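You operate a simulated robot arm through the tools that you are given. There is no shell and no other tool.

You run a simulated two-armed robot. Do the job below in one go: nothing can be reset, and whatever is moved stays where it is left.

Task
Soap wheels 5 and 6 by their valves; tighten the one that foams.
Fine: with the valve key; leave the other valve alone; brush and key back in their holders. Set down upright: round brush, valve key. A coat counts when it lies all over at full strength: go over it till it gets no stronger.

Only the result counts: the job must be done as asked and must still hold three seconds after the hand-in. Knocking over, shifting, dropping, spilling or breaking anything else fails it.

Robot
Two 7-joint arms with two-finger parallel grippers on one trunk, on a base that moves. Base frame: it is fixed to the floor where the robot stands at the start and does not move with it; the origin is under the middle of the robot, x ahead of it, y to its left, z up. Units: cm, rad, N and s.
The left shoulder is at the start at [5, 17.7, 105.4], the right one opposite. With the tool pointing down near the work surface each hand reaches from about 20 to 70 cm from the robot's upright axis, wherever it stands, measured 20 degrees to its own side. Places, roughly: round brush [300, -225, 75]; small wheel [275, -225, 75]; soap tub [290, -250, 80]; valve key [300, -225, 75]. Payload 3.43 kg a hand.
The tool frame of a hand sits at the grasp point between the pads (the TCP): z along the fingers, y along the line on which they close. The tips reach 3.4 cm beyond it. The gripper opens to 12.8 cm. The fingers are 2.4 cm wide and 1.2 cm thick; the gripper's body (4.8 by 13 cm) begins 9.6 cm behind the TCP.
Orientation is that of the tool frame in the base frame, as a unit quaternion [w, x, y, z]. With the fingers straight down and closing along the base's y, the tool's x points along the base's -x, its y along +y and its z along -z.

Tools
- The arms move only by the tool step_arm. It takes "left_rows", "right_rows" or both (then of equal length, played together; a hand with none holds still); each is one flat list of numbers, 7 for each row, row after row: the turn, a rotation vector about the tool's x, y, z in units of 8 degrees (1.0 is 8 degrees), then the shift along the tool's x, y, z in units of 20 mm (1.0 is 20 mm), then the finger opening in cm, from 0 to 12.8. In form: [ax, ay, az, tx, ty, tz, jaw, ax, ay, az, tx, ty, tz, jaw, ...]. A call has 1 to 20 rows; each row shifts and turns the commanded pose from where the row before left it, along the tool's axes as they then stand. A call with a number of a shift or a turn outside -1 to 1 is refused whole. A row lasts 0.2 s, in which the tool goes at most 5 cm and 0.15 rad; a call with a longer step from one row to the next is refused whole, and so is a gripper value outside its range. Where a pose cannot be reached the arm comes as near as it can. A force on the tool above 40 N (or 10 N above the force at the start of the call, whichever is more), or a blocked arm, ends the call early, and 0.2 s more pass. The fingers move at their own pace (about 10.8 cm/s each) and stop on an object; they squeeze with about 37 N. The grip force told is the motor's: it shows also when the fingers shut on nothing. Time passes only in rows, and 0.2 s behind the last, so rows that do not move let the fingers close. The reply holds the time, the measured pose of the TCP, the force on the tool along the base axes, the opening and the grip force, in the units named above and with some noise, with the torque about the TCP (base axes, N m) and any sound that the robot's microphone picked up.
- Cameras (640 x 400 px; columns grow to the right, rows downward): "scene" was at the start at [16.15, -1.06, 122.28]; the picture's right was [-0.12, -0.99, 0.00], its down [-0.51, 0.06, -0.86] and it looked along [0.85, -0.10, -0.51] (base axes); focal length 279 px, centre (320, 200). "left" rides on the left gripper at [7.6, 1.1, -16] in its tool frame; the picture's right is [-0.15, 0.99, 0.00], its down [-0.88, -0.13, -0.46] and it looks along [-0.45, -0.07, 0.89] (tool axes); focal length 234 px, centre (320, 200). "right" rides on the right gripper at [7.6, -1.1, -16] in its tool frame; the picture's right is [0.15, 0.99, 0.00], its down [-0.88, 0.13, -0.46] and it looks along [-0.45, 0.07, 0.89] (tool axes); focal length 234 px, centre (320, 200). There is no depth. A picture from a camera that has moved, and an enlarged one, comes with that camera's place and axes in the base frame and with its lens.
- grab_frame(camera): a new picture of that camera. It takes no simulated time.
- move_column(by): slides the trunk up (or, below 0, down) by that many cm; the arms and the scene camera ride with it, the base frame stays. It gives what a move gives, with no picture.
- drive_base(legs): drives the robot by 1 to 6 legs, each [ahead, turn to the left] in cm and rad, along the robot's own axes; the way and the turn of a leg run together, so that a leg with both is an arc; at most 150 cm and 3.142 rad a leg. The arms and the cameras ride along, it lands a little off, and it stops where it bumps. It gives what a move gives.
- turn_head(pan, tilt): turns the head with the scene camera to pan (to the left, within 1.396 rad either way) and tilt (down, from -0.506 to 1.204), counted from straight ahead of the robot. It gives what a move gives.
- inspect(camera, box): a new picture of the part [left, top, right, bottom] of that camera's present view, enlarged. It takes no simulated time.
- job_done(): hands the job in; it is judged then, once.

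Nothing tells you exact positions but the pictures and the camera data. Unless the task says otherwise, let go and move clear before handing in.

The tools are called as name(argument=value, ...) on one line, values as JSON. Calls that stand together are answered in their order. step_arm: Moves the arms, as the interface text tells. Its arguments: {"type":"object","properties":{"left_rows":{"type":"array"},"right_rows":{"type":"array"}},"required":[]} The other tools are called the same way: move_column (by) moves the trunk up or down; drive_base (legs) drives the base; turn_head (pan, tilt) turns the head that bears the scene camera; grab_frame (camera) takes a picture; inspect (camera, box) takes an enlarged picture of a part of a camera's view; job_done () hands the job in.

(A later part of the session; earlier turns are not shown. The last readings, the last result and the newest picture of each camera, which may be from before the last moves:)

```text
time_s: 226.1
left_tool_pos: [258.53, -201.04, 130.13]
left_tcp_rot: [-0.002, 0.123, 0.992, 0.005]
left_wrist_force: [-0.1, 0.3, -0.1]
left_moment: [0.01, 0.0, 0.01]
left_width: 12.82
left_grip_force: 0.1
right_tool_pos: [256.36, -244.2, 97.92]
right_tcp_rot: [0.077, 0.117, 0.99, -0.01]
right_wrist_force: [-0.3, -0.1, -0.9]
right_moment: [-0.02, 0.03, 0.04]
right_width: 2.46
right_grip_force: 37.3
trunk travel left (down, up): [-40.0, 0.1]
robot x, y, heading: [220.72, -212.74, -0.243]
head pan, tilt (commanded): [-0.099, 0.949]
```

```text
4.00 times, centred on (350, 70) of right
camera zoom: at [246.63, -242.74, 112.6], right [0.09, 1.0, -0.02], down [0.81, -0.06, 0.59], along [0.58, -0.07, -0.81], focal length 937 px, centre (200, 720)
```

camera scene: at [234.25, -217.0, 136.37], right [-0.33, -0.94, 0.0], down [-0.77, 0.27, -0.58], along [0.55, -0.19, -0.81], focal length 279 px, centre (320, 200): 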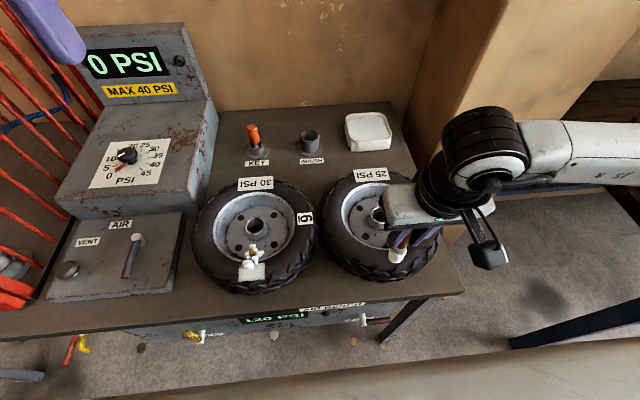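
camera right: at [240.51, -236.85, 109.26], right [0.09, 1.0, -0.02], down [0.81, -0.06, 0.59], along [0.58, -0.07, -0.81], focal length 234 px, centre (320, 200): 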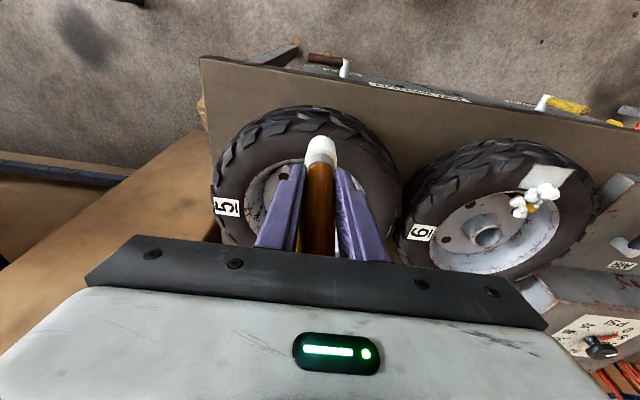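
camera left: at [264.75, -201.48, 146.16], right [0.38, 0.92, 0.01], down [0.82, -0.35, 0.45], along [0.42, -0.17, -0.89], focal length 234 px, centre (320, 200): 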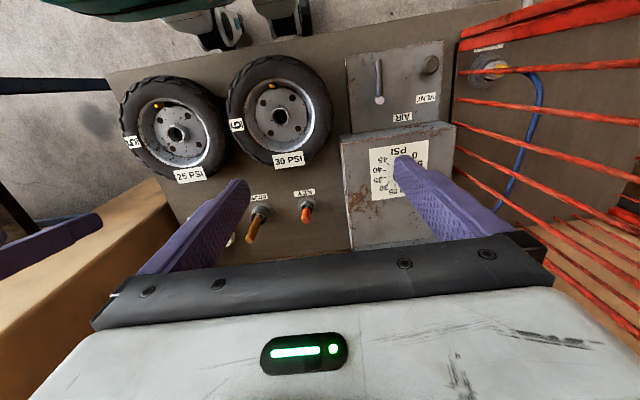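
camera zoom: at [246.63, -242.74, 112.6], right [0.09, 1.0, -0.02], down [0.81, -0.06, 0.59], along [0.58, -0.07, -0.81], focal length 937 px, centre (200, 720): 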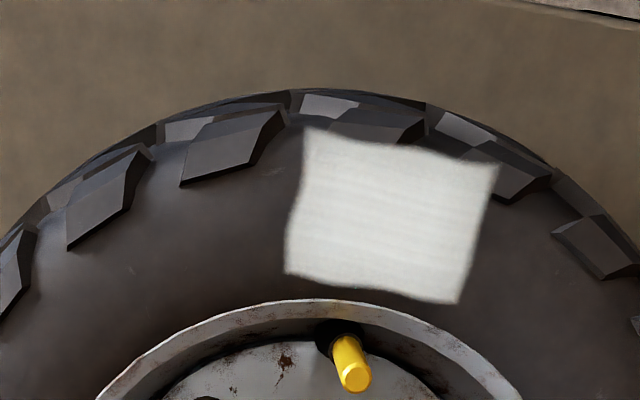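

Wheel 5's coat didn't change, so it is saturated. Wheel 6's patch looks a shade duller by comparison, so I'll give it another firmer pass.

step_arm(right_rows=[0, 0, 0, 0.195, 0.953, -0.03, 0, 0, 0, 0, 0.195, 0.953, -0.03, 0, 0, 0, 0, 0.195, 0.953, -0.03, 0, 0, 0, 0, 0.195, 0.953, -0.03, 0, 0, 0, 0, 0.195, 0.953, -0.03, 0, 0, 0, 0, 0.195, 0.953, -0.03, 0, 0, 0, 0, 0.195, 0.953, -0.03, 0, 0, 0, 0, 0.195, 0.953, -0.03, 0, 0, 0, 0, 0.195, 0.953, -0.03, 0, 0, 0, 0, 0.195, 0.953, -0.03, 0, 0, 0, 0, 0.195, 0.953, -0.03, 0, 0, 0, 0, 0.195, 0.953, -0.03, 0, 0, 0, 0, 0.195, 0.953, -0.03, 0, 0, 0, 0, 0.195, 0.953, -0.03, 0, 0, 0, 0, 0.195, 0.953, -0.03, 0, 0, 0, 0, 0.195, 0.953, -0.03, 0, 0, 0, 0, 0.195, 0.953, -0.03, 0, 0, 0, 0, 0.147, 0, 0.95, 0, 0, 0, 0, 0.147, 0, 0.95, 0])

step_arm(right_rows=[0, 0, 0, 0.08, 0, 0.5, 0])

turn_head(pan=0.1, tilt=0.95)

inspect(camera="scene", box=[220, 200, 340, 290])

```text
time_s: 230.1
left_tool_pos: [258.45, -201.01, 130.14]
left_tcp_rot: [-0.002, 0.122, 0.992, 0.004]
left_wrist_force: [-0.5, 0.8, -0.4]
left_moment: [-0.04, -0.04, 0.02]
left_width: 12.83
left_grip_force: 0.0
right_tool_pos: [257.65, -210.77, 94.16]
right_tcp_rot: [0.078, 0.118, 0.99, -0.01]
right_wrist_force: [0.6, 0.5, -1.3]
right_moment: [0.0, 0.0, 0.0]
right_width: 2.49
right_grip_force: 37.2
trunk travel left (down, up): [-40.0, 0.1]
robot x, y, heading: [220.2, -212.93, -0.24]
head pan, tilt (commanded): [-0.099, 0.949]
```

```text
time_s: 230.5
left_tool_pos: [258.45, -200.96, 130.19]
left_tcp_rot: [-0.002, 0.122, 0.992, 0.005]
left_wrist_force: [0.1, 0.6, -0.9]
left_moment: [0.01, 0.02, 0.01]
left_width: 12.79
left_grip_force: 0.1
right_tool_pos: [257.77, -210.92, 93.23]
right_tcp_rot: [0.076, 0.118, 0.99, -0.009]
right_wrist_force: [0.9, 0.5, -0.5]
right_moment: [0.04, 0.04, 0.0]
right_width: 2.46
right_grip_force: 37.7
trunk travel left (down, up): [-40.0, 0.1]
robot x, y, heading: [220.68, -213.05, -0.242]
head pan, tilt (commanded): [-0.099, 0.949]
```

```text
time_s: 231.2
left_tool_pos: [258.47, -201.04, 130.04]
left_tcp_rot: [-0.002, 0.123, 0.992, 0.005]
left_wrist_force: [-0.1, -0.3, -0.3]
left_moment: [0.01, 0.03, 0.0]
left_width: 12.81
left_grip_force: 0.1
right_tool_pos: [257.73, -210.99, 93.31]
right_tcp_rot: [0.076, 0.118, 0.99, -0.01]
right_wrist_force: [0.3, 0.6, -0.2]
right_moment: [-0.01, 0.0, -0.01]
right_width: 2.46
right_grip_force: 36.8
trunk travel left (down, up): [-40.0, 0.1]
robot x, y, heading: [220.42, -213.08, -0.238]
head pan, tilt (commanded): [0.099, 0.949]
```

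```text
4.44 times, centred on (280, 245) of scene
camera zoom: at [234.59, -215.61, 136.37], right [-0.14, -0.99, 0.0], down [-0.8, 0.12, -0.58], along [0.58, -0.08, -0.81], focal length 1242 px, centre (498, 0)
```

zoom: 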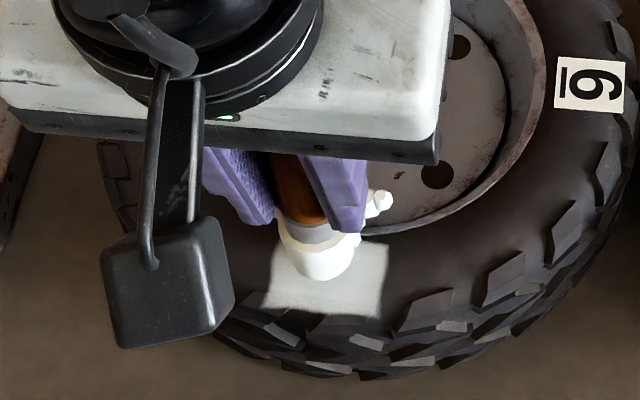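

step_arm(right_rows=[0, 0, 0, 0.04, 0, 0.28, 0])

step_arm(right_rows=[0, 0, 0, 0.015, 0, 0.1, 0])

step_arm(right_rows=[0, 0, 0, 0.01, 0, 0.06, 0])

```text
time_s: 231.6
left_tool_pos: [258.59, -201.07, 130.15]
left_tcp_rot: [-0.002, 0.122, 0.992, 0.005]
left_wrist_force: [0.1, -0.2, 0.8]
left_moment: [-0.02, 0.02, 0.02]
left_width: 12.8
left_grip_force: 0.0
right_tool_pos: [257.61, -210.94, 92.61]
right_tcp_rot: [0.077, 0.118, 0.99, -0.01]
right_wrist_force: [0.6, 0.6, -1.0]
right_moment: [0.01, 0.0, 0.0]
right_width: 2.49
right_grip_force: 37.0
trunk travel left (down, up): [-40.0, 0.1]
robot x, y, heading: [220.41, -212.93, -0.238]
head pan, tilt (commanded): [0.099, 0.949]
```

```text
time_s: 232.0
left_tool_pos: [258.6, -201.05, 130.04]
left_tcp_rot: [-0.003, 0.123, 0.992, 0.005]
left_wrist_force: [-0.4, -0.3, -0.1]
left_moment: [0.01, -0.04, 0.03]
left_width: 12.79
left_grip_force: 0.0
right_tool_pos: [257.62, -210.94, 92.45]
right_tcp_rot: [0.076, 0.118, 0.99, -0.009]
right_wrist_force: [-0.4, -0.6, -0.4]
right_moment: [-0.02, 0.02, 0.03]
right_width: 2.49
right_grip_force: 37.0
trunk travel left (down, up): [-40.0, 0.1]
robot x, y, heading: [220.46, -212.74, -0.235]
head pan, tilt (commanded): [0.099, 0.949]
```

```text
time_s: 232.4
left_tool_pos: [258.5, -201.07, 130.1]
left_tcp_rot: [-0.002, 0.124, 0.992, 0.004]
left_wrist_force: [-0.1, 0.0, -0.2]
left_moment: [-0.02, 0.0, -0.01]
left_width: 12.82
left_grip_force: 0.1
right_tool_pos: [257.59, -211.08, 92.19]
right_tcp_rot: [0.077, 0.118, 0.99, -0.01]
right_wrist_force: [0.1, 0.1, -1.0]
right_moment: [0.02, 0.02, 0.01]
right_width: 2.47
right_grip_force: 36.7
trunk travel left (down, up): [-40.0, 0.1]
robot x, y, heading: [220.07, -212.92, -0.24]
head pan, tilt (commanded): [0.099, 0.949]
```

step_arm(right_rows=[0, 0, 0, 0.012, 0, 0.08, 0])

step_arm(right_rows=[0, 0, 0, 0.01, 0, 0.06, 0])

```text
time_s: 232.8
left_tool_pos: [258.49, -201.0, 130.1]
left_tcp_rot: [-0.002, 0.122, 0.993, 0.004]
left_wrist_force: [-0.1, 0.8, -0.2]
left_moment: [-0.01, 0.01, -0.01]
left_width: 12.82
left_grip_force: 0.0
right_tool_pos: [257.64, -210.9, 92.25]
right_tcp_rot: [0.077, 0.119, 0.99, -0.01]
right_wrist_force: [0.2, 0.6, -0.6]
right_moment: [0.01, 0.01, 0.02]
right_width: 2.47
right_grip_force: 36.9
trunk travel left (down, up): [-40.0, 0.1]
robot x, y, heading: [220.11, -212.63, -0.235]
head pan, tilt (commanded): [0.099, 0.949]
```

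```text
time_s: 233.2
left_tool_pos: [258.45, -201.02, 130.14]
left_tcp_rot: [-0.002, 0.123, 0.992, 0.005]
left_wrist_force: [-0.3, 0.0, -0.1]
left_moment: [-0.01, 0.0, -0.03]
left_width: 12.81
left_grip_force: 0.2
right_tool_pos: [257.57, -211.0, 91.9]
right_tcp_rot: [0.076, 0.118, 0.99, -0.012]
right_wrist_force: [0.2, 0.2, -1.1]
right_moment: [0.01, 0.02, 0.01]
right_width: 2.49
right_grip_force: 37.4
trunk travel left (down, up): [-40.0, 0.1]
robot x, y, heading: [220.35, -212.81, -0.24]
head pan, tilt (commanded): [0.099, 0.949]
```

step_arm(right_rows=[0, 0, 0, 0.012, 0, 0.08, 0])

step_arm(right_rows=[0, 0, 0, 0.012, 0, 0.08, 0])

inspect(camera="scene", box=[220, 200, 340, 290])

```text
time_s: 233.6
left_tool_pos: [258.53, -201.14, 130.06]
left_tcp_rot: [-0.003, 0.122, 0.992, 0.005]
left_wrist_force: [0.2, -0.5, -0.5]
left_moment: [0.02, -0.06, -0.04]
left_width: 12.81
left_grip_force: 0.1
right_tool_pos: [257.54, -210.96, 91.88]
right_tcp_rot: [0.077, 0.118, 0.99, -0.01]
right_wrist_force: [0.3, 0.1, -1.8]
right_moment: [0.0, -0.03, 0.02]
right_width: 2.48
right_grip_force: 37.0
trunk travel left (down, up): [-40.0, 0.1]
robot x, y, heading: [220.36, -212.46, -0.239]
head pan, tilt (commanded): [0.099, 0.949]
```

```text
time_s: 234.0
left_tool_pos: [258.39, -201.16, 130.06]
left_tcp_rot: [-0.002, 0.122, 0.992, 0.005]
left_wrist_force: [0.2, -0.1, -0.1]
left_moment: [-0.01, 0.01, 0.03]
left_width: 12.76
left_grip_force: 0.0
right_tool_pos: [257.61, -210.95, 91.83]
right_tcp_rot: [0.078, 0.118, 0.99, -0.009]
right_wrist_force: [-0.8, -1.7, 12.0]
right_moment: [-0.25, -0.16, -0.06]
right_width: 2.47
right_grip_force: 37.3
trunk travel left (down, up): [-40.0, 0.1]
robot x, y, heading: [220.54, -212.92, -0.24]
head pan, tilt (commanded): [0.099, 0.949]
```

```text
4.44 times, centred on (280, 245) of scene
camera zoom: at [234.49, -215.63, 136.41], right [-0.14, -0.99, 0.0], down [-0.8, 0.12, -0.58], along [0.58, -0.08, -0.81], focal length 1242 px, centre (498, 0)
```

zoom: 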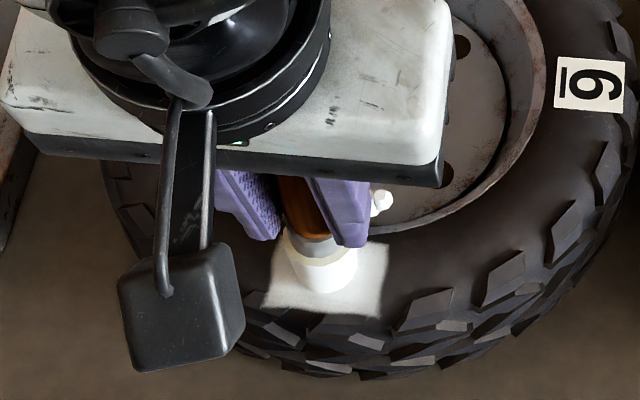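

Contact at 12 N. Now another raster over wheel 6's patch.

step_arm(right_rows=[0, 0, 0, 0, 0.5, 0, 0, 0, 0, 0, 0, 0.5, 0, 0, 0, 0, 0, 0, -0.5, 0, 0, 0, 0, 0, 0, -0.5, 0, 0, 0, 0, 0, 0, -0.5, 0, 0, 0, 0, 0, 0, -0.5, 0, 0, 0, 0, 0, 0.45, 0, -0.03, 0, 0, 0, 0, 0, 0.5, 0, 0, 0, 0, 0, 0, 0.5, 0, 0, 0, 0, 0, 0, 0.5, 0, 0, 0, 0, 0, 0, 0.5, 0, 0, 0, 0, 0, -0.45, 0, 0.04, 0, 0, 0, 0, -0.4, 0, 0.065, 0, 0, 0, 0, 0, -0.5, 0, 0, 0, 0, 0, 0, -0.5, 0, 0, 0, 0, 0, 0, -0.5, 0, 0, 0, 0, 0, 0, -0.5, 0, 0, 0, 0, 0, 0, 0.5, 0, 0, 0, 0, 0, 0, 0.5, 0, 0, 0, 0, 0, 0.4, 0, -0.055, 0])

step_arm(right_rows=[0, 0, 0, -0.153, 0, -0.988, 0, 0, 0, 0, -0.153, 0, -0.988, 0, 0, 0, 0, -0.153, 0, -0.988, 0, 0, 0, 0, -0.153, 0, -0.988, 0, 0, 0, 0, -0.9, -0.5, 0.14, 0, 0, 0, 0, -0.9, -0.5, 0.14, 0, 0, 0, 0, -0.9, -0.5, 0.14, 0, 0, 0, 0, -0.9, -0.8, 0.14, 0, 0, 0, 0, -0.9, -0.8, 0.14, 0])

inspect(camera="scene", box=[230, 200, 350, 290])

inspect(camera="scene", box=[230, 170, 490, 310])

```text
time_s: 238.2
left_tool_pos: [258.42, -201.13, 130.09]
left_tcp_rot: [-0.002, 0.122, 0.992, 0.005]
left_wrist_force: [0.6, 0.5, -0.3]
left_moment: [0.0, 0.03, 0.01]
left_width: 12.8
left_grip_force: 0.2
right_tool_pos: [257.68, -211.08, 91.52]
right_tcp_rot: [0.076, 0.117, 0.99, -0.009]
right_wrist_force: [0.8, -0.4, -0.4]
right_moment: [0.01, -0.04, 0.0]
right_width: 2.49
right_grip_force: 37.0
trunk travel left (down, up): [-40.0, 0.1]
robot x, y, heading: [220.46, -213.19, -0.242]
head pan, tilt (commanded): [0.099, 0.949]
```

```text
time_s: 240.2
left_tool_pos: [258.52, -201.05, 130.0]
left_tcp_rot: [-0.002, 0.123, 0.992, 0.005]
left_wrist_force: [0.4, 0.0, -0.8]
left_moment: [0.01, 0.02, 0.02]
left_width: 12.79
left_grip_force: 0.0
right_tool_pos: [265.06, -219.05, 99.5]
right_tcp_rot: [0.076, 0.116, 0.99, -0.009]
right_wrist_force: [-0.4, 0.5, -0.6]
right_moment: [0.0, 0.01, 0.02]
right_width: 2.49
right_grip_force: 36.9
trunk travel left (down, up): [-40.0, 0.1]
robot x, y, heading: [220.31, -212.79, -0.244]
head pan, tilt (commanded): [0.099, 0.949]
```

```text
4.44 times, centred on (290, 245) of scene
camera zoom: at [234.61, -215.64, 136.37], right [-0.14, -0.99, 0.0], down [-0.81, 0.12, -0.58], along [0.58, -0.08, -0.81], focal length 1242 px, centre (453, 0)
```

zoom: 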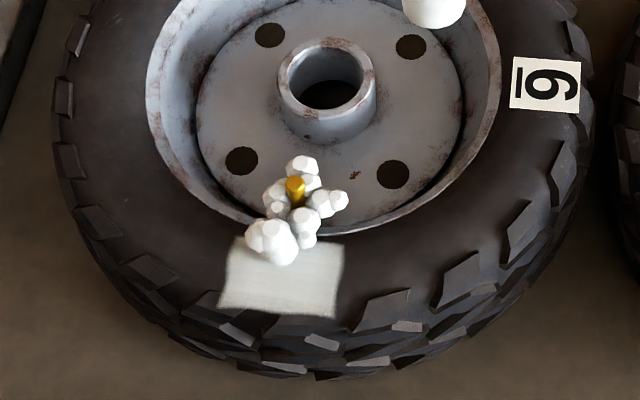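

```text
2.46 times, centred on (360, 240) of scene
camera zoom: at [234.61, -215.64, 136.37], right [-0.14, -0.99, 0.0], down [-0.81, 0.12, -0.58], along [0.58, -0.08, -0.81], focal length 688 px, centre (222, 102)
```

zoom: 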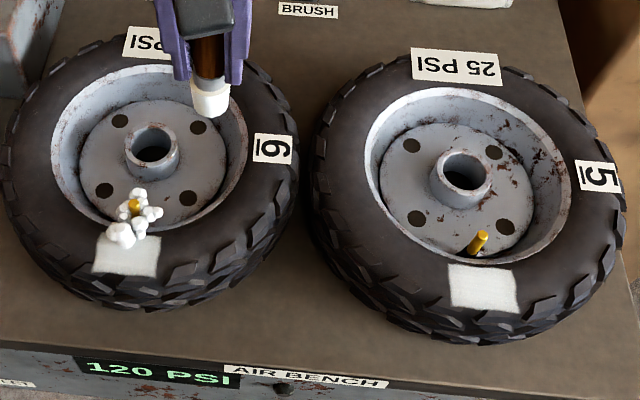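

inspect(camera="scene", box=[255, 245, 315, 280])

inspect(camera="scene", box=[400, 265, 460, 300])

```text
10.67 times, centred on (285, 262) of scene
camera zoom: at [234.61, -215.64, 136.37], right [-0.14, -0.99, 0.0], down [-0.81, 0.12, -0.58], along [0.58, -0.08, -0.81], focal length 2980 px, centre (693, -467)
```

zoom: 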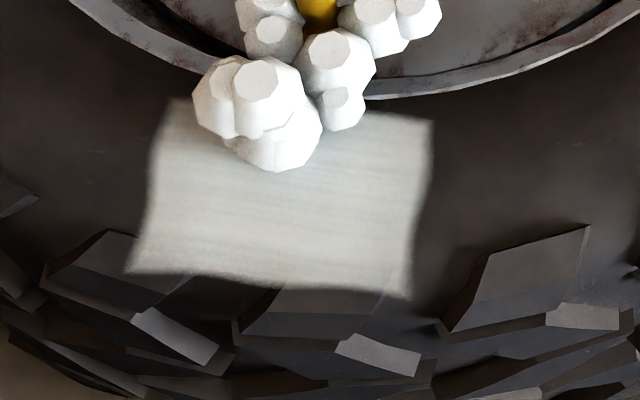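

```text
10.67 times, centred on (430, 282) of scene
camera zoom: at [234.61, -215.64, 136.37], right [-0.14, -0.99, 0.0], down [-0.81, 0.12, -0.58], along [0.58, -0.08, -0.81], focal length 2980 px, centre (-853, -680)
```

zoom: 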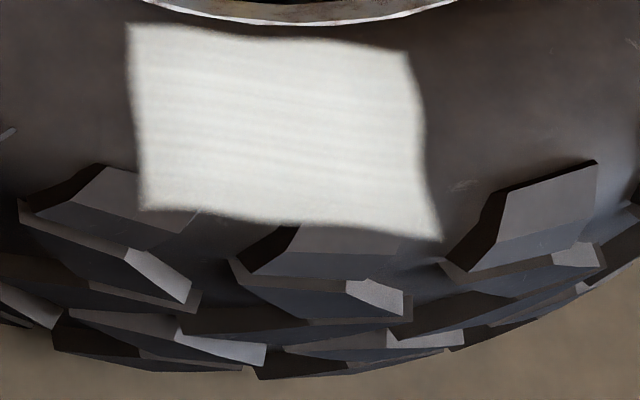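

The two coats are comparable; wheel 6 sits in dimmer light and got no stronger over the last three passes, and its valve foams. Soaping is done, so I'll bring the brush back to its holder: drive forward, then move above the cup.

drive_base(legs=[[12.6, 0]])

turn_head(pan=-0.1, tilt=0.8)

grab_frame(camera="scene")

```text
time_s: 241.5
left_tool_pos: [271.02, -204.08, 130.1]
left_tcp_rot: [-0.003, 0.123, 0.992, 0.005]
left_wrist_force: [0.5, 0.3, -0.3]
left_moment: [0.05, 0.03, -0.03]
left_width: 12.8
left_grip_force: 0.0
right_tool_pos: [277.53, -222.04, 99.47]
right_tcp_rot: [0.077, 0.118, 0.99, -0.01]
right_wrist_force: [-0.2, 0.9, -0.6]
right_moment: [0.01, 0.03, 0.01]
right_width: 2.49
right_grip_force: 37.0
trunk travel left (down, up): [-40.0, 0.1]
robot x, y, heading: [232.68, -215.88, -0.236]
head pan, tilt (commanded): [0.099, 0.949]
```

```text
time_s: 242.2
left_tool_pos: [270.86, -204.13, 130.1]
left_tcp_rot: [-0.002, 0.123, 0.992, 0.005]
left_wrist_force: [-0.3, 0.5, 0.1]
left_moment: [0.06, 0.0, 0.0]
left_width: 12.8
left_grip_force: 0.1
right_tool_pos: [277.47, -221.97, 99.53]
right_tcp_rot: [0.077, 0.117, 0.99, -0.009]
right_wrist_force: [-0.9, -0.6, -0.2]
right_moment: [0.0, 0.02, 0.01]
right_width: 2.49
right_grip_force: 36.8
trunk travel left (down, up): [-40.0, 0.1]
robot x, y, heading: [232.33, -215.89, -0.242]
head pan, tilt (commanded): [-0.099, 0.799]
```

```text
taken
camera scene: at [247.37, -220.3, 137.52], right [-0.33, -0.94, 0.0], down [-0.68, 0.24, -0.7], along [0.66, -0.23, -0.72], focal length 279 px, centre (320, 200)
```

scene: 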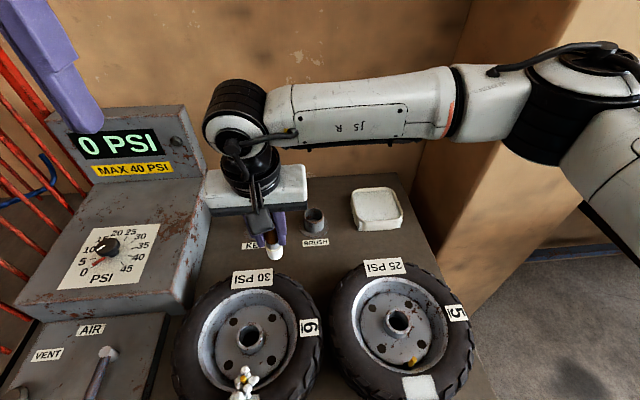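

step_arm(right_rows=[0, 0, 0, -0.904, -0.455, 0.14, 0, 0, 0, 0, -0.904, -0.455, 0.14, 0, 0, 0, 0, -0.904, -0.455, 0.14, 0, 0, 0, 0, -0.904, -0.455, 0.14, 0, 0, 0, 0, -0.904, -0.455, 0.14, 0, 0, 0, 0, -0.904, -0.455, 0.14, 0, 0, 0, 0, -0.904, -0.455, 0.14, 0, 0, 0, 0, -0.904, -0.455, 0.14, 0, 0, 0, 0, -0.904, -0.455, 0.14, 0, 0, 0, 0, -0.904, -0.455, 0.14, 0, 0, 0.25, 0, 0, 0, 0, 0, 0, 0.25, 0, 0, 0, 0, 0])

grab_frame(camera="right")

inspect(camera="scene", box=[250, 110, 380, 260])

```text
time_s: 244.8
left_tool_pos: [270.86, -203.9, 130.03]
left_tcp_rot: [-0.003, 0.123, 0.992, 0.004]
left_wrist_force: [1.5, 0.4, 0.7]
left_moment: [0.01, -0.02, 0.0]
left_width: 12.81
left_grip_force: 0.1
right_tool_pos: [292.89, -235.0, 99.65]
right_tcp_rot: [0.042, 0.118, 0.992, -0.004]
right_wrist_force: [-0.1, 0.2, 0.0]
right_moment: [-0.03, 0.0, 0.02]
right_width: 2.49
right_grip_force: 37.2
trunk travel left (down, up): [-40.0, 0.1]
robot x, y, heading: [232.83, -215.69, -0.241]
head pan, tilt (commanded): [-0.099, 0.799]
```

```text
taken
camera right: at [284.21, -233.95, 114.81], right [0.09, 1.0, -0.01], down [0.85, -0.07, 0.53], along [0.52, -0.06, -0.85], focal length 234 px, centre (320, 200)
```

right: 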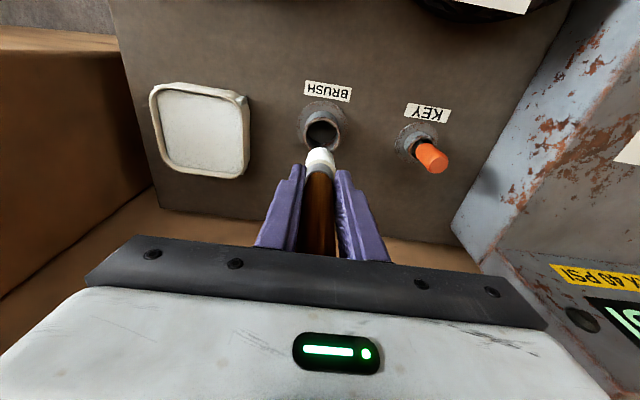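

```text
2.67 times, centred on (315, 185) of scene
camera zoom: at [247.4, -220.29, 137.52], right [-0.33, -0.94, 0.0], down [-0.68, 0.24, -0.7], along [0.66, -0.23, -0.72], focal length 745 px, centre (333, 240)
```

zoom: 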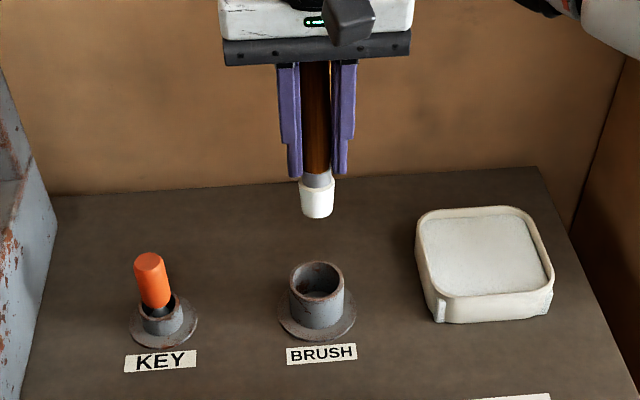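

step_arm(right_rows=[0, 0, 0, -0.35, 0.07, 0.03, 0, 0, 0, 0, 0.084, 0, 0.996, 0, 0, 0, 0, 0.084, 0, 0.996, 0])

inspect(camera="right", box=[250, 80, 390, 200])

inspect(camera="scene", box=[260, 140, 360, 250])

```text
time_s: 245.6
left_tool_pos: [270.97, -204.08, 130.12]
left_tcp_rot: [-0.001, 0.122, 0.992, 0.005]
left_wrist_force: [0.9, 0.0, 0.5]
left_moment: [-0.01, -0.03, 0.0]
left_width: 12.8
left_grip_force: 0.1
right_tool_pos: [293.62, -235.15, 95.47]
right_tcp_rot: [0.043, 0.118, 0.992, -0.006]
right_wrist_force: [0.8, 0.7, -1.1]
right_moment: [0.01, 0.02, 0.01]
right_width: 2.46
right_grip_force: 36.9
trunk travel left (down, up): [-40.0, 0.1]
robot x, y, heading: [232.63, -216.01, -0.239]
head pan, tilt (commanded): [-0.099, 0.799]
```

```text
3.33 times, centred on (320, 140) of right
camera zoom: at [284.78, -234.04, 110.66], right [0.09, 1.0, -0.01], down [0.85, -0.07, 0.53], along [0.53, -0.06, -0.85], focal length 781 px, centre (320, 400)
```

zoom: 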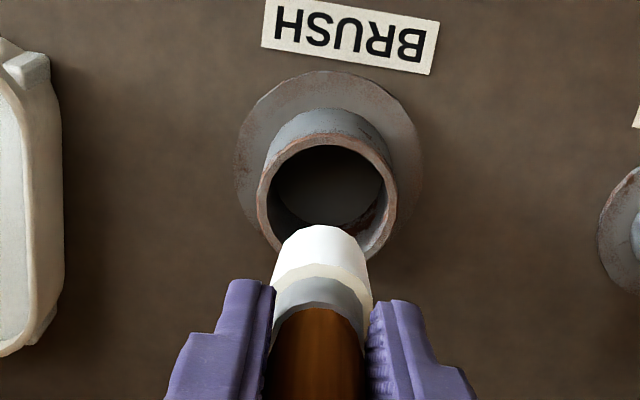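

```text
3.64 times, centred on (310, 195) of scene
camera zoom: at [247.4, -220.3, 137.53], right [-0.33, -0.94, 0.0], down [-0.68, 0.24, -0.7], along [0.66, -0.23, -0.72], focal length 1016 px, centre (356, 218)
```

zoom: 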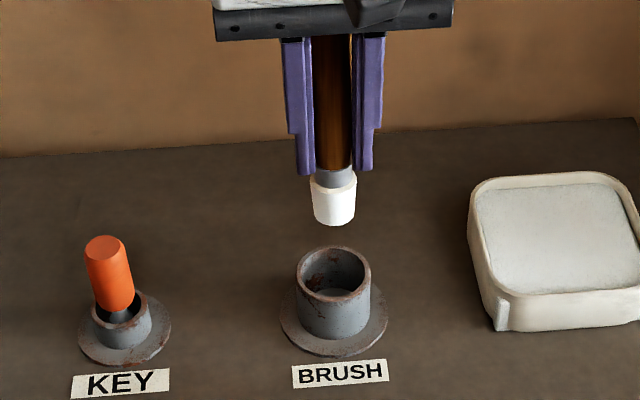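

The brush is lined up over its cup (cup centre measured at (293.65, -234.8)). I'll lower it in until my fingertips are just above the rim.

step_arm(right_rows=[0, 0, 0, 0.084, 0, 0.996, 0, 0, 0, 0, 0.084, 0, 0.996, 0, 0, 0, 0, 0.084, 0, 0.996, 0])

inspect(camera="scene", box=[260, 140, 360, 250])

inspect(camera="right", box=[250, 80, 390, 200])

```text
time_s: 246.4
left_tool_pos: [270.86, -204.02, 130.13]
left_tcp_rot: [-0.002, 0.122, 0.992, 0.005]
left_wrist_force: [-0.1, -0.6, 0.2]
left_moment: [-0.02, 0.01, 0.0]
left_width: 12.8
left_grip_force: 0.1
right_tool_pos: [293.89, -235.15, 89.52]
right_tcp_rot: [0.042, 0.118, 0.992, -0.007]
right_wrist_force: [0.1, -0.5, -0.9]
right_moment: [-0.05, 0.03, 0.0]
right_width: 2.48
right_grip_force: 37.4
trunk travel left (down, up): [-40.0, 0.1]
robot x, y, heading: [232.57, -215.97, -0.242]
head pan, tilt (commanded): [-0.099, 0.799]
```

```text
3.64 times, centred on (310, 195) of scene
camera zoom: at [247.4, -220.26, 137.53], right [-0.33, -0.94, 0.0], down [-0.68, 0.24, -0.7], along [0.66, -0.23, -0.72], focal length 1016 px, centre (356, 218)
```

zoom: 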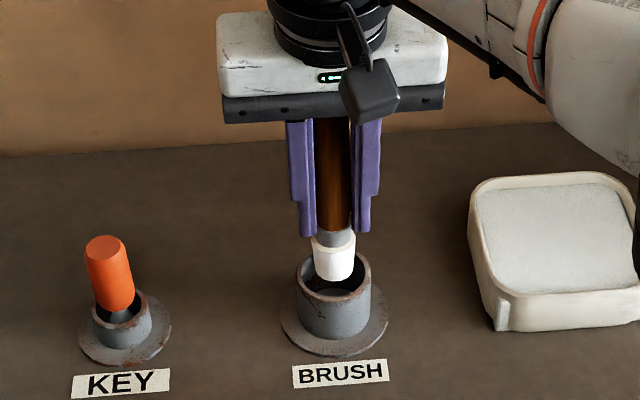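

```text
3.33 times, centred on (320, 140) of right
camera zoom: at [284.95, -233.97, 104.72], right [0.09, 1.0, -0.01], down [0.85, -0.07, 0.53], along [0.53, -0.06, -0.85], focal length 781 px, centre (320, 400)
```

zoom: 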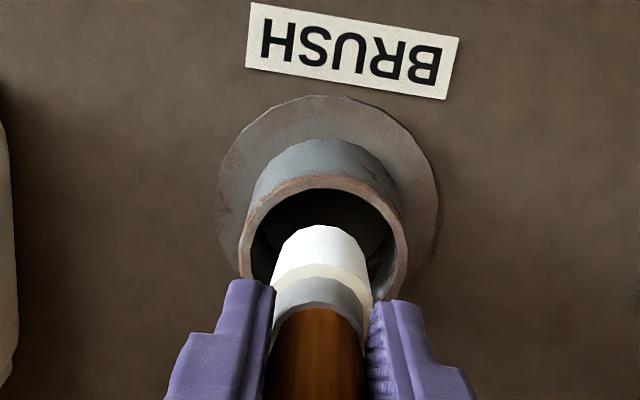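

step_arm(right_rows=[0, 0, 0, 0.14, 0.02, 0.8, 0, 0, 0, 0, 0.12, 0.02, 0.7, 0, 0, 0, 0, 0.02, 0, 0.12, 0])

inspect(camera="scene", box=[260, 140, 360, 250])

inspect(camera="right", box=[250, 80, 390, 200])

```text
time_s: 247.2
left_tool_pos: [270.79, -204.03, 130.16]
left_tcp_rot: [-0.002, 0.123, 0.992, 0.004]
left_wrist_force: [-0.4, 0.5, -0.8]
left_moment: [0.01, -0.04, -0.02]
left_width: 12.81
left_grip_force: 0.1
right_tool_pos: [293.19, -234.92, 86.23]
right_tcp_rot: [0.043, 0.117, 0.992, -0.006]
right_wrist_force: [0.7, 0.3, -1.3]
right_moment: [0.01, 0.0, 0.01]
right_width: 2.47
right_grip_force: 36.7
right hand out of reach, approached as far as the arm can: row 2
trunk travel left (down, up): [-40.0, 0.1]
robot x, y, heading: [232.63, -215.44, -0.244]
head pan, tilt (commanded): [-0.099, 0.799]
```

```text
3.64 times, centred on (310, 195) of scene
camera zoom: at [247.39, -220.28, 137.53], right [-0.33, -0.94, 0.0], down [-0.68, 0.24, -0.7], along [0.66, -0.23, -0.72], focal length 1016 px, centre (356, 218)
```

zoom: 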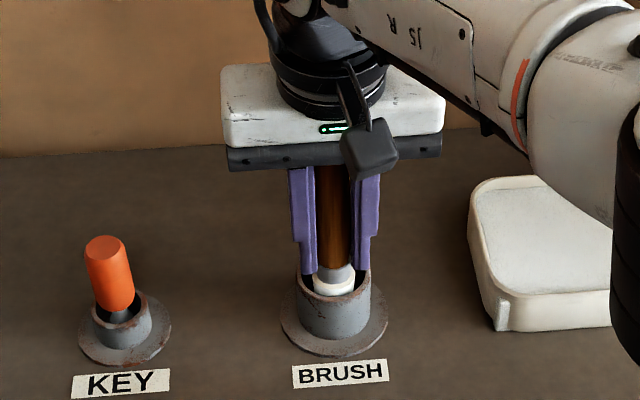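

```text
3.33 times, centred on (320, 140) of right
camera zoom: at [284.34, -233.77, 101.49], right [0.09, 1.0, -0.01], down [0.85, -0.07, 0.53], along [0.53, -0.06, -0.85], focal length 781 px, centre (320, 400)
```

zoom: 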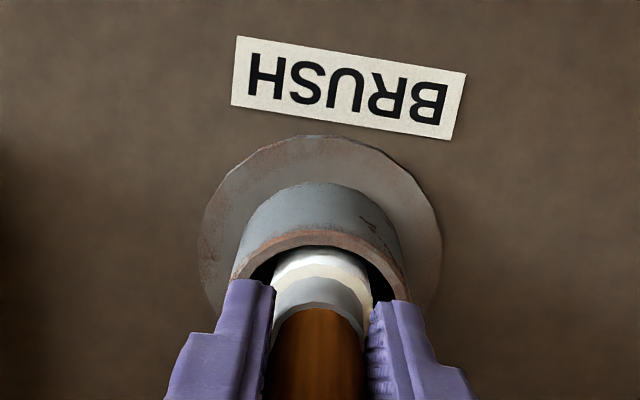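

The bristles are inside the cup and my fingertips are at the rim. I'll loosen the fingers a little so the brush slides down guided, then open.

step_arm(right_rows=[0, 0, 0, 0, 0, 0, 2.8, 0, 0, 0, 0, 0, 0, 3.0, 0, 0, 0, 0, 0, 0, 3.4])

inspect(camera="scene", box=[260, 140, 360, 250])

inspect(camera="right", box=[250, 80, 390, 200])

```text
time_s: 248.0
left_tool_pos: [270.79, -204.06, 130.12]
left_tcp_rot: [-0.001, 0.123, 0.992, 0.004]
left_wrist_force: [0.0, -0.1, -0.2]
left_moment: [-0.01, -0.05, -0.03]
left_width: 12.81
left_grip_force: 0.1
right_tool_pos: [293.19, -234.76, 86.21]
right_tcp_rot: [0.042, 0.118, 0.992, -0.006]
right_wrist_force: [-0.2, 0.3, 0.1]
right_moment: [-0.02, 0.03, 0.01]
right_width: 3.38
right_grip_force: 0.1
trunk travel left (down, up): [-40.0, 0.1]
robot x, y, heading: [232.45, -215.9, -0.244]
head pan, tilt (commanded): [-0.099, 0.799]
```

```text
3.64 times, centred on (310, 195) of scene
camera zoom: at [247.38, -220.3, 137.53], right [-0.33, -0.94, 0.0], down [-0.68, 0.24, -0.7], along [0.66, -0.23, -0.72], focal length 1016 px, centre (356, 218)
```

zoom: 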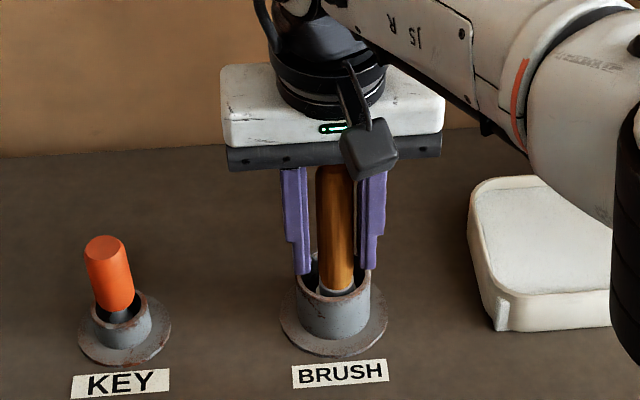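

```text
3.33 times, centred on (320, 140) of right
camera zoom: at [284.34, -233.78, 101.5], right [0.09, 1.0, -0.01], down [0.85, -0.07, 0.53], along [0.53, -0.06, -0.85], focal length 781 px, centre (320, 400)
```

zoom: 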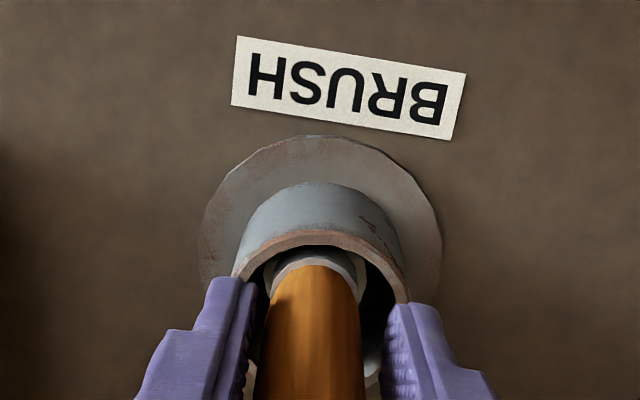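

The brush is back down in its cup, seated as at the start. I'll open wider and lift the hand clear.

step_arm(right_rows=[0, 0, 0, 0, 0, 0, 6, 0, 0, 0, 0, 0, 0, 7, 0, 0, 0, -0.084, 0, -0.996, 7, 0, 0, 0, -0.084, 0, -0.996, 7, 0, 0, 0, -0.084, 0, -0.996, 7, 0, 0, 0, -0.084, 0, -0.996, 7, 0, 0, 0, -0.084, 0, -0.996, 7, 0, 0, 0, -0.084, 0, -0.996, 7, 0, 0, 0, -0.084, 0, -0.996, 7])

grab_frame(camera="right")

inspect(camera="scene", box=[230, 120, 410, 260])

```text
time_s: 250.0
left_tool_pos: [270.75, -203.99, 130.2]
left_tcp_rot: [-0.002, 0.123, 0.992, 0.004]
left_wrist_force: [0.8, -0.1, 0.0]
left_moment: [0.0, 0.02, 0.01]
left_width: 12.76
left_grip_force: 0.0
right_tool_pos: [293.04, -235.04, 100.55]
right_tcp_rot: [0.042, 0.117, 0.992, -0.006]
right_wrist_force: [-0.3, 0.3, 0.3]
right_moment: [0.03, -0.01, -0.05]
right_width: 7.0
right_grip_force: 0.1
trunk travel left (down, up): [-40.0, 0.1]
robot x, y, heading: [232.47, -216.08, -0.238]
head pan, tilt (commanded): [-0.099, 0.799]
```

```text
taken
camera right: at [284.22, -233.89, 115.7], right [0.09, 1.0, -0.01], down [0.85, -0.07, 0.53], along [0.53, -0.06, -0.85], focal length 234 px, centre (320, 200)
```

right: 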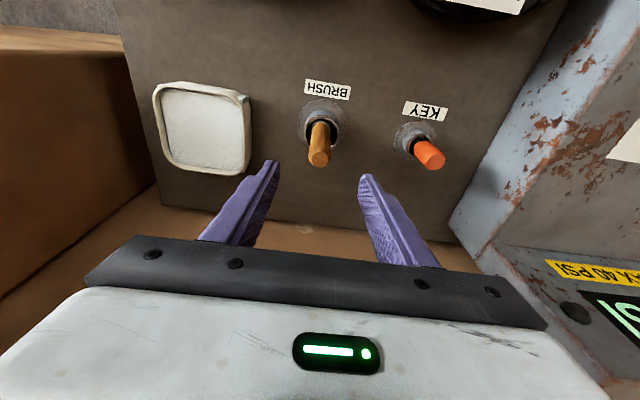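

```text
2.86 times, centred on (320, 190) of scene
camera zoom: at [247.36, -220.29, 137.53], right [-0.33, -0.94, 0.0], down [-0.68, 0.24, -0.7], along [0.66, -0.23, -0.72], focal length 798 px, centre (320, 229)
```

zoom: 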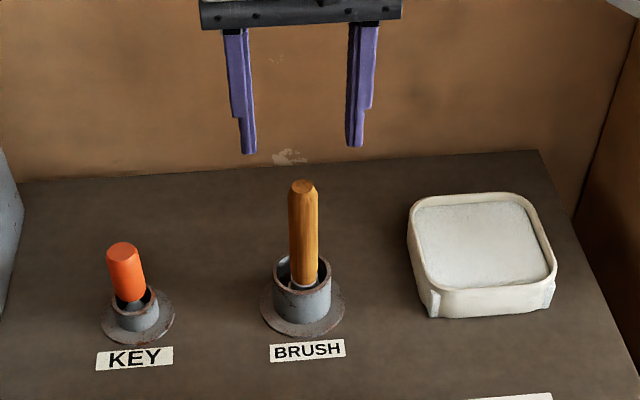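

The brush stands upright in its holder again. Next is the valve key: it sits in front of my left shoulder, so I'll use the left hand. First I'll pull the right hand back and up out of the way.

step_arm(right_rows=[0, 0, 0, 0.2, 0, -0.95, 7, 0, 0.3, 0, 0.9, -0.1, -0.5, 7, 0, 0.3, 0, 0.9, -0.1, -0.5, 7, 0, 0, 0, 0.95, -0.1, -0.5, 7, 0, 0, 0, 0.95, -0.1, -0.5, 7, 0, 0, 0, 0.95, -0.1, -0.5, 7, 0, 0, 0, 0.95, -0.1, -0.5, 7, 0, 0, 0, 0.95, -0.1, -0.5, 7, 0, 0, 0, 0.95, -0.1, -0.5, 7, 0, 0, 0, 0.95, -0.1, -0.5, 7, 0, 0, 0, 0.95, -0.1, -0.5, 7, 0, 0, 0, 0.95, -0.1, -0.5, 7])

step_arm(left_rows=[0, 0, 0, -0.9, -0.35, 0.3, 6, 0, 0, 0, -0.9, -0.35, 0.3, 6, 0, 0, 0, -0.9, -0.35, 0.3, 6, 0, 0, 0, -0.9, -0.35, 0.3, 6, 0, 0, 0, -0.9, -0.35, 0.3, 6, 0, 0, 0, -0.9, -0.35, 0.3, 6, 0, 0, 0, -0.9, -0.35, 0.3, 6, 0, 0, 0, -0.9, -0.35, 0.3, 6])

grab_frame(camera="left")

grab_frame(camera="scene")

```text
time_s: 252.6
left_tool_pos: [270.86, -203.88, 130.0]
left_tcp_rot: [-0.002, 0.122, 0.993, 0.004]
left_wrist_force: [0.2, 0.1, 0.7]
left_moment: [0.02, -0.01, 0.04]
left_width: 12.8
left_grip_force: 0.0
right_tool_pos: [271.8, -232.42, 112.86]
right_tcp_rot: [0.001, 0.118, 0.993, -0.001]
right_wrist_force: [-0.2, 1.2, 0.7]
right_moment: [0.0, -0.02, 0.0]
right_width: 7.0
right_grip_force: 0.3
trunk travel left (down, up): [-40.0, 0.1]
robot x, y, heading: [232.59, -215.92, -0.243]
head pan, tilt (commanded): [-0.099, 0.799]
```

```text
time_s: 254.4
left_tool_pos: [283.49, -212.93, 125.16]
left_tcp_rot: [-0.003, 0.121, 0.993, 0.004]
left_wrist_force: [0.3, -0.4, -0.1]
left_moment: [0.0, 0.01, 0.02]
left_width: 6.0
left_grip_force: 0.1
right_tool_pos: [272.0, -232.31, 112.75]
right_tcp_rot: [0.0, 0.118, 0.993, -0.001]
right_wrist_force: [-0.2, 0.6, -0.1]
right_moment: [0.0, 0.0, -0.02]
right_width: 6.99
right_grip_force: 0.1
trunk travel left (down, up): [-40.0, 0.1]
robot x, y, heading: [232.59, -215.88, -0.239]
head pan, tilt (commanded): [-0.099, 0.799]
```

```text
taken
camera left: at [276.47, -210.06, 141.11], right [0.38, 0.92, 0.01], down [0.82, -0.34, 0.45], along [0.42, -0.17, -0.89], focal length 234 px, centre (320, 200)
```

left: 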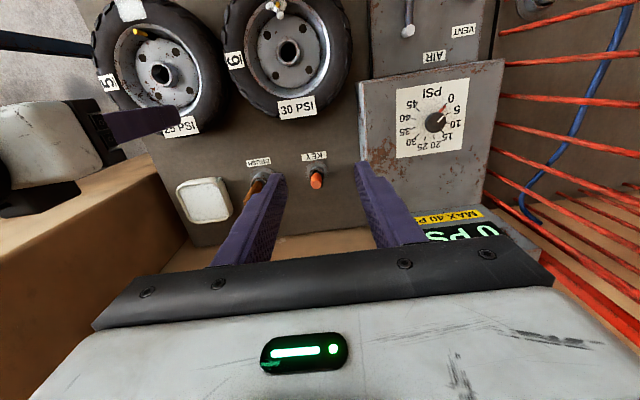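

```text
taken
camera scene: at [247.42, -220.33, 137.52], right [-0.33, -0.94, 0.0], down [-0.68, 0.24, -0.7], along [0.66, -0.23, -0.72], focal length 279 px, centre (320, 200)
```

scene: 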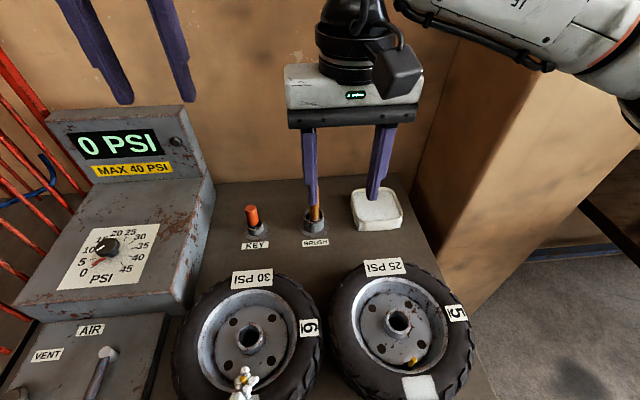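

step_arm(left_rows=[0, 0, 0, -0.585, -0.119, 0.96, 6, 0, 0, 0, -0.585, -0.119, 0.96, 6, 0, 0, 0, -0.585, -0.119, 0.96, 6, 0, 0, 0, -0.585, -0.119, 0.96, 6, 0, 0, 0, -0.585, -0.119, 0.96, 6, 0, 0, 0, -0.585, -0.119, 0.96, 6, 0, 0, 0, -0.585, -0.119, 0.96, 6, 0, 0, 0, -0.585, -0.119, 0.96, 6, 0, 0, 0, -0.585, -0.119, 0.96, 6, 0, 0, 0, -0.585, -0.119, 0.96, 6, 0, 0, 0, -0.585, -0.119, 0.96, 6, 0, 0, 0, -0.585, -0.119, 0.96, 6])

grab_frame(camera="left")

inspect(camera="scene", box=[190, 110, 330, 260])

```text
time_s: 257.0
left_tool_pos: [296.04, -219.07, 101.9]
left_tcp_rot: [-0.002, 0.122, 0.993, 0.005]
left_wrist_force: [-0.4, 0.3, 0.8]
left_moment: [0.01, -0.02, -0.02]
left_width: 5.99
left_grip_force: 0.1
right_tool_pos: [271.94, -232.28, 112.83]
right_tcp_rot: [0.001, 0.118, 0.993, -0.001]
right_wrist_force: [-0.3, -0.9, 0.8]
right_moment: [0.02, 0.0, -0.02]
right_width: 6.98
right_grip_force: 0.0
trunk travel left (down, up): [-40.0, 0.1]
robot x, y, heading: [232.75, -215.97, -0.237]
head pan, tilt (commanded): [-0.099, 0.799]
```

```text
taken
camera left: at [289.05, -216.19, 117.9], right [0.38, 0.92, 0.01], down [0.82, -0.34, 0.45], along [0.42, -0.17, -0.89], focal length 234 px, centre (320, 200)
```

left: 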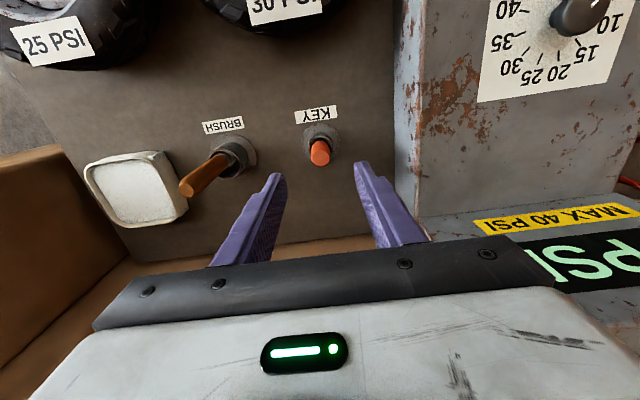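

```text
2.67 times, centred on (260, 185) of scene
camera zoom: at [247.4, -220.33, 137.52], right [-0.33, -0.94, 0.0], down [-0.68, 0.24, -0.7], along [0.66, -0.23, -0.72], focal length 745 px, centre (480, 240)
```

zoom: 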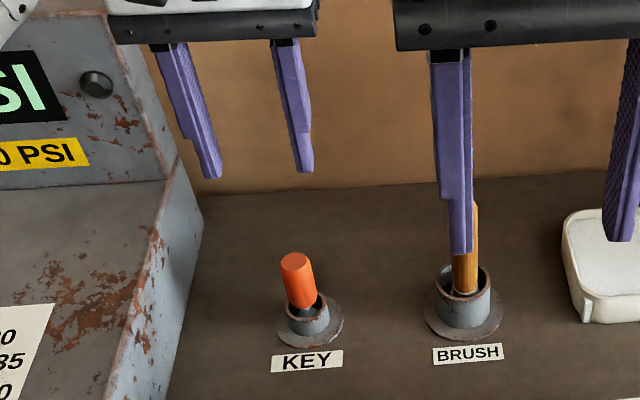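

The key handle measures (297.2, -219.6), top at z 86. I'll lower the left hand with a slight forward tilt, fingers astride it.

step_arm(left_rows=[0, -0.3, 0, -0.2, -0.05, 0.5, 6, 0, -0.3, 0, -0.2, -0.05, 0.5, 6, 0, 0, 0, 0.02, 0, 0.996, 6, 0, 0, 0, 0.02, 0, 0.996, 6, 0, 0, 0, 0.02, 0, 0.996, 6, 0, 0, 0, 0.02, 0, 0.996, 6, 0, 0, 0, 0.02, 0, 0.996, 6])

grab_frame(camera="left")

inspect(camera="scene", box=[190, 110, 330, 260])

```text
time_s: 258.6
left_tool_pos: [297.33, -219.09, 90.05]
left_tcp_rot: [0.039, 0.122, 0.992, 0.0]
left_wrist_force: [0.3, 0.3, -1.1]
left_moment: [-0.01, -0.03, -0.01]
left_width: 5.98
left_grip_force: 0.0
right_tool_pos: [271.92, -232.29, 112.76]
right_tcp_rot: [0.0, 0.118, 0.993, -0.001]
right_wrist_force: [-0.7, -0.5, -0.1]
right_moment: [0.0, 0.0, 0.01]
right_width: 7.0
right_grip_force: 0.1
trunk travel left (down, up): [-40.0, 0.1]
robot x, y, heading: [232.88, -216.19, -0.242]
head pan, tilt (commanded): [-0.099, 0.799]
```

```text
taken
camera left: at [289.18, -215.97, 105.35], right [0.38, 0.92, 0.02], down [0.78, -0.34, 0.52], along [0.49, -0.18, -0.85], focal length 234 px, centre (320, 200)
```

left: 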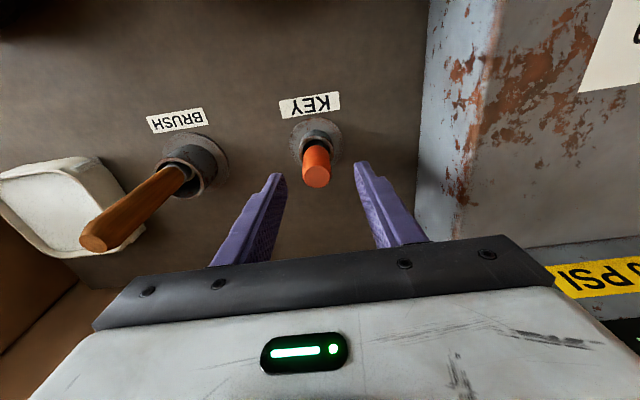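

```text
2.67 times, centred on (260, 185) of scene
camera zoom: at [247.4, -220.3, 137.52], right [-0.33, -0.94, 0.0], down [-0.68, 0.24, -0.7], along [0.66, -0.23, -0.72], focal length 745 px, centre (480, 240)
```

zoom: 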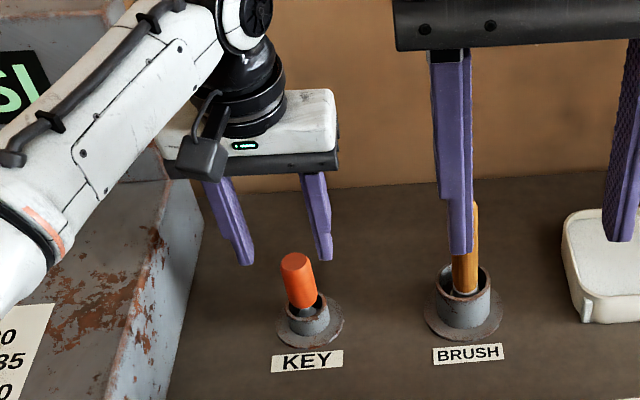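

step_arm(left_rows=[0, 0, 0, -0.05, -0.22, 0.1, 6, 0, 0, 0, 0.06, -0.02, 0.95, 6, 0, 0, 0, 0.06, 0, 0.95, 6, 0, 0, 0, 0.06, 0, 0.9, 6])

grab_frame(camera="left")

inspect(camera="scene", box=[190, 130, 310, 260])

```text
time_s: 259.6
left_tool_pos: [297.68, -219.75, 84.45]
left_tcp_rot: [0.039, 0.122, 0.992, 0.0]
left_wrist_force: [0.5, 0.4, 0.4]
left_moment: [0.0, 0.01, 0.01]
left_width: 5.99
left_grip_force: 0.0
right_tool_pos: [271.96, -232.29, 112.9]
right_tcp_rot: [0.0, 0.117, 0.993, -0.001]
right_wrist_force: [-0.1, 0.3, -0.6]
right_moment: [-0.01, -0.01, 0.03]
right_width: 6.99
right_grip_force: 0.1
trunk travel left (down, up): [-40.0, 0.1]
robot x, y, heading: [232.72, -215.75, -0.241]
head pan, tilt (commanded): [-0.099, 0.799]
```

```text
taken
camera left: at [289.47, -216.56, 99.7], right [0.38, 0.92, 0.02], down [0.78, -0.34, 0.52], along [0.49, -0.18, -0.85], focal length 234 px, centre (320, 200)
```

left: 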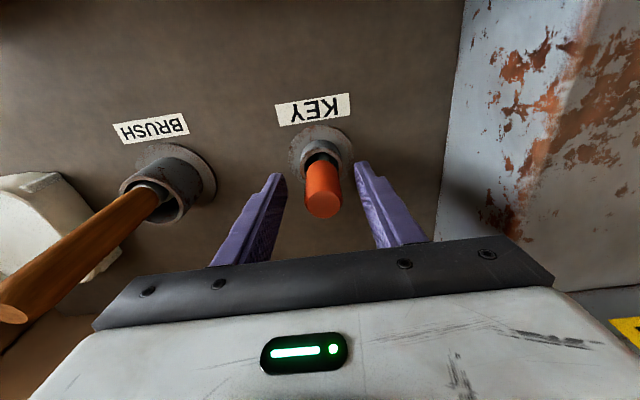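

```text
3.08 times, centred on (250, 195) of scene
camera zoom: at [247.39, -220.32, 137.52], right [-0.33, -0.94, 0.0], down [-0.68, 0.24, -0.7], along [0.66, -0.23, -0.72], focal length 860 px, centre (535, 215)
```

zoom: 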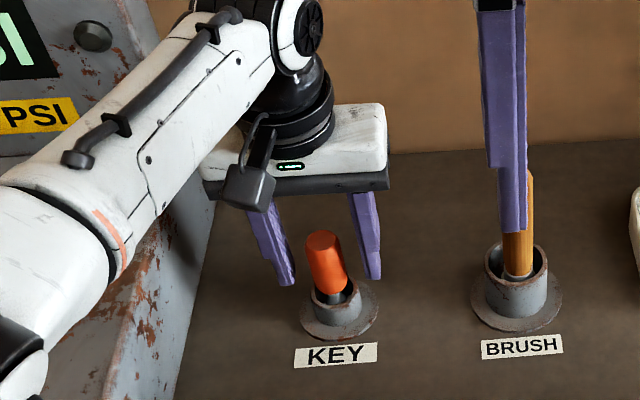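

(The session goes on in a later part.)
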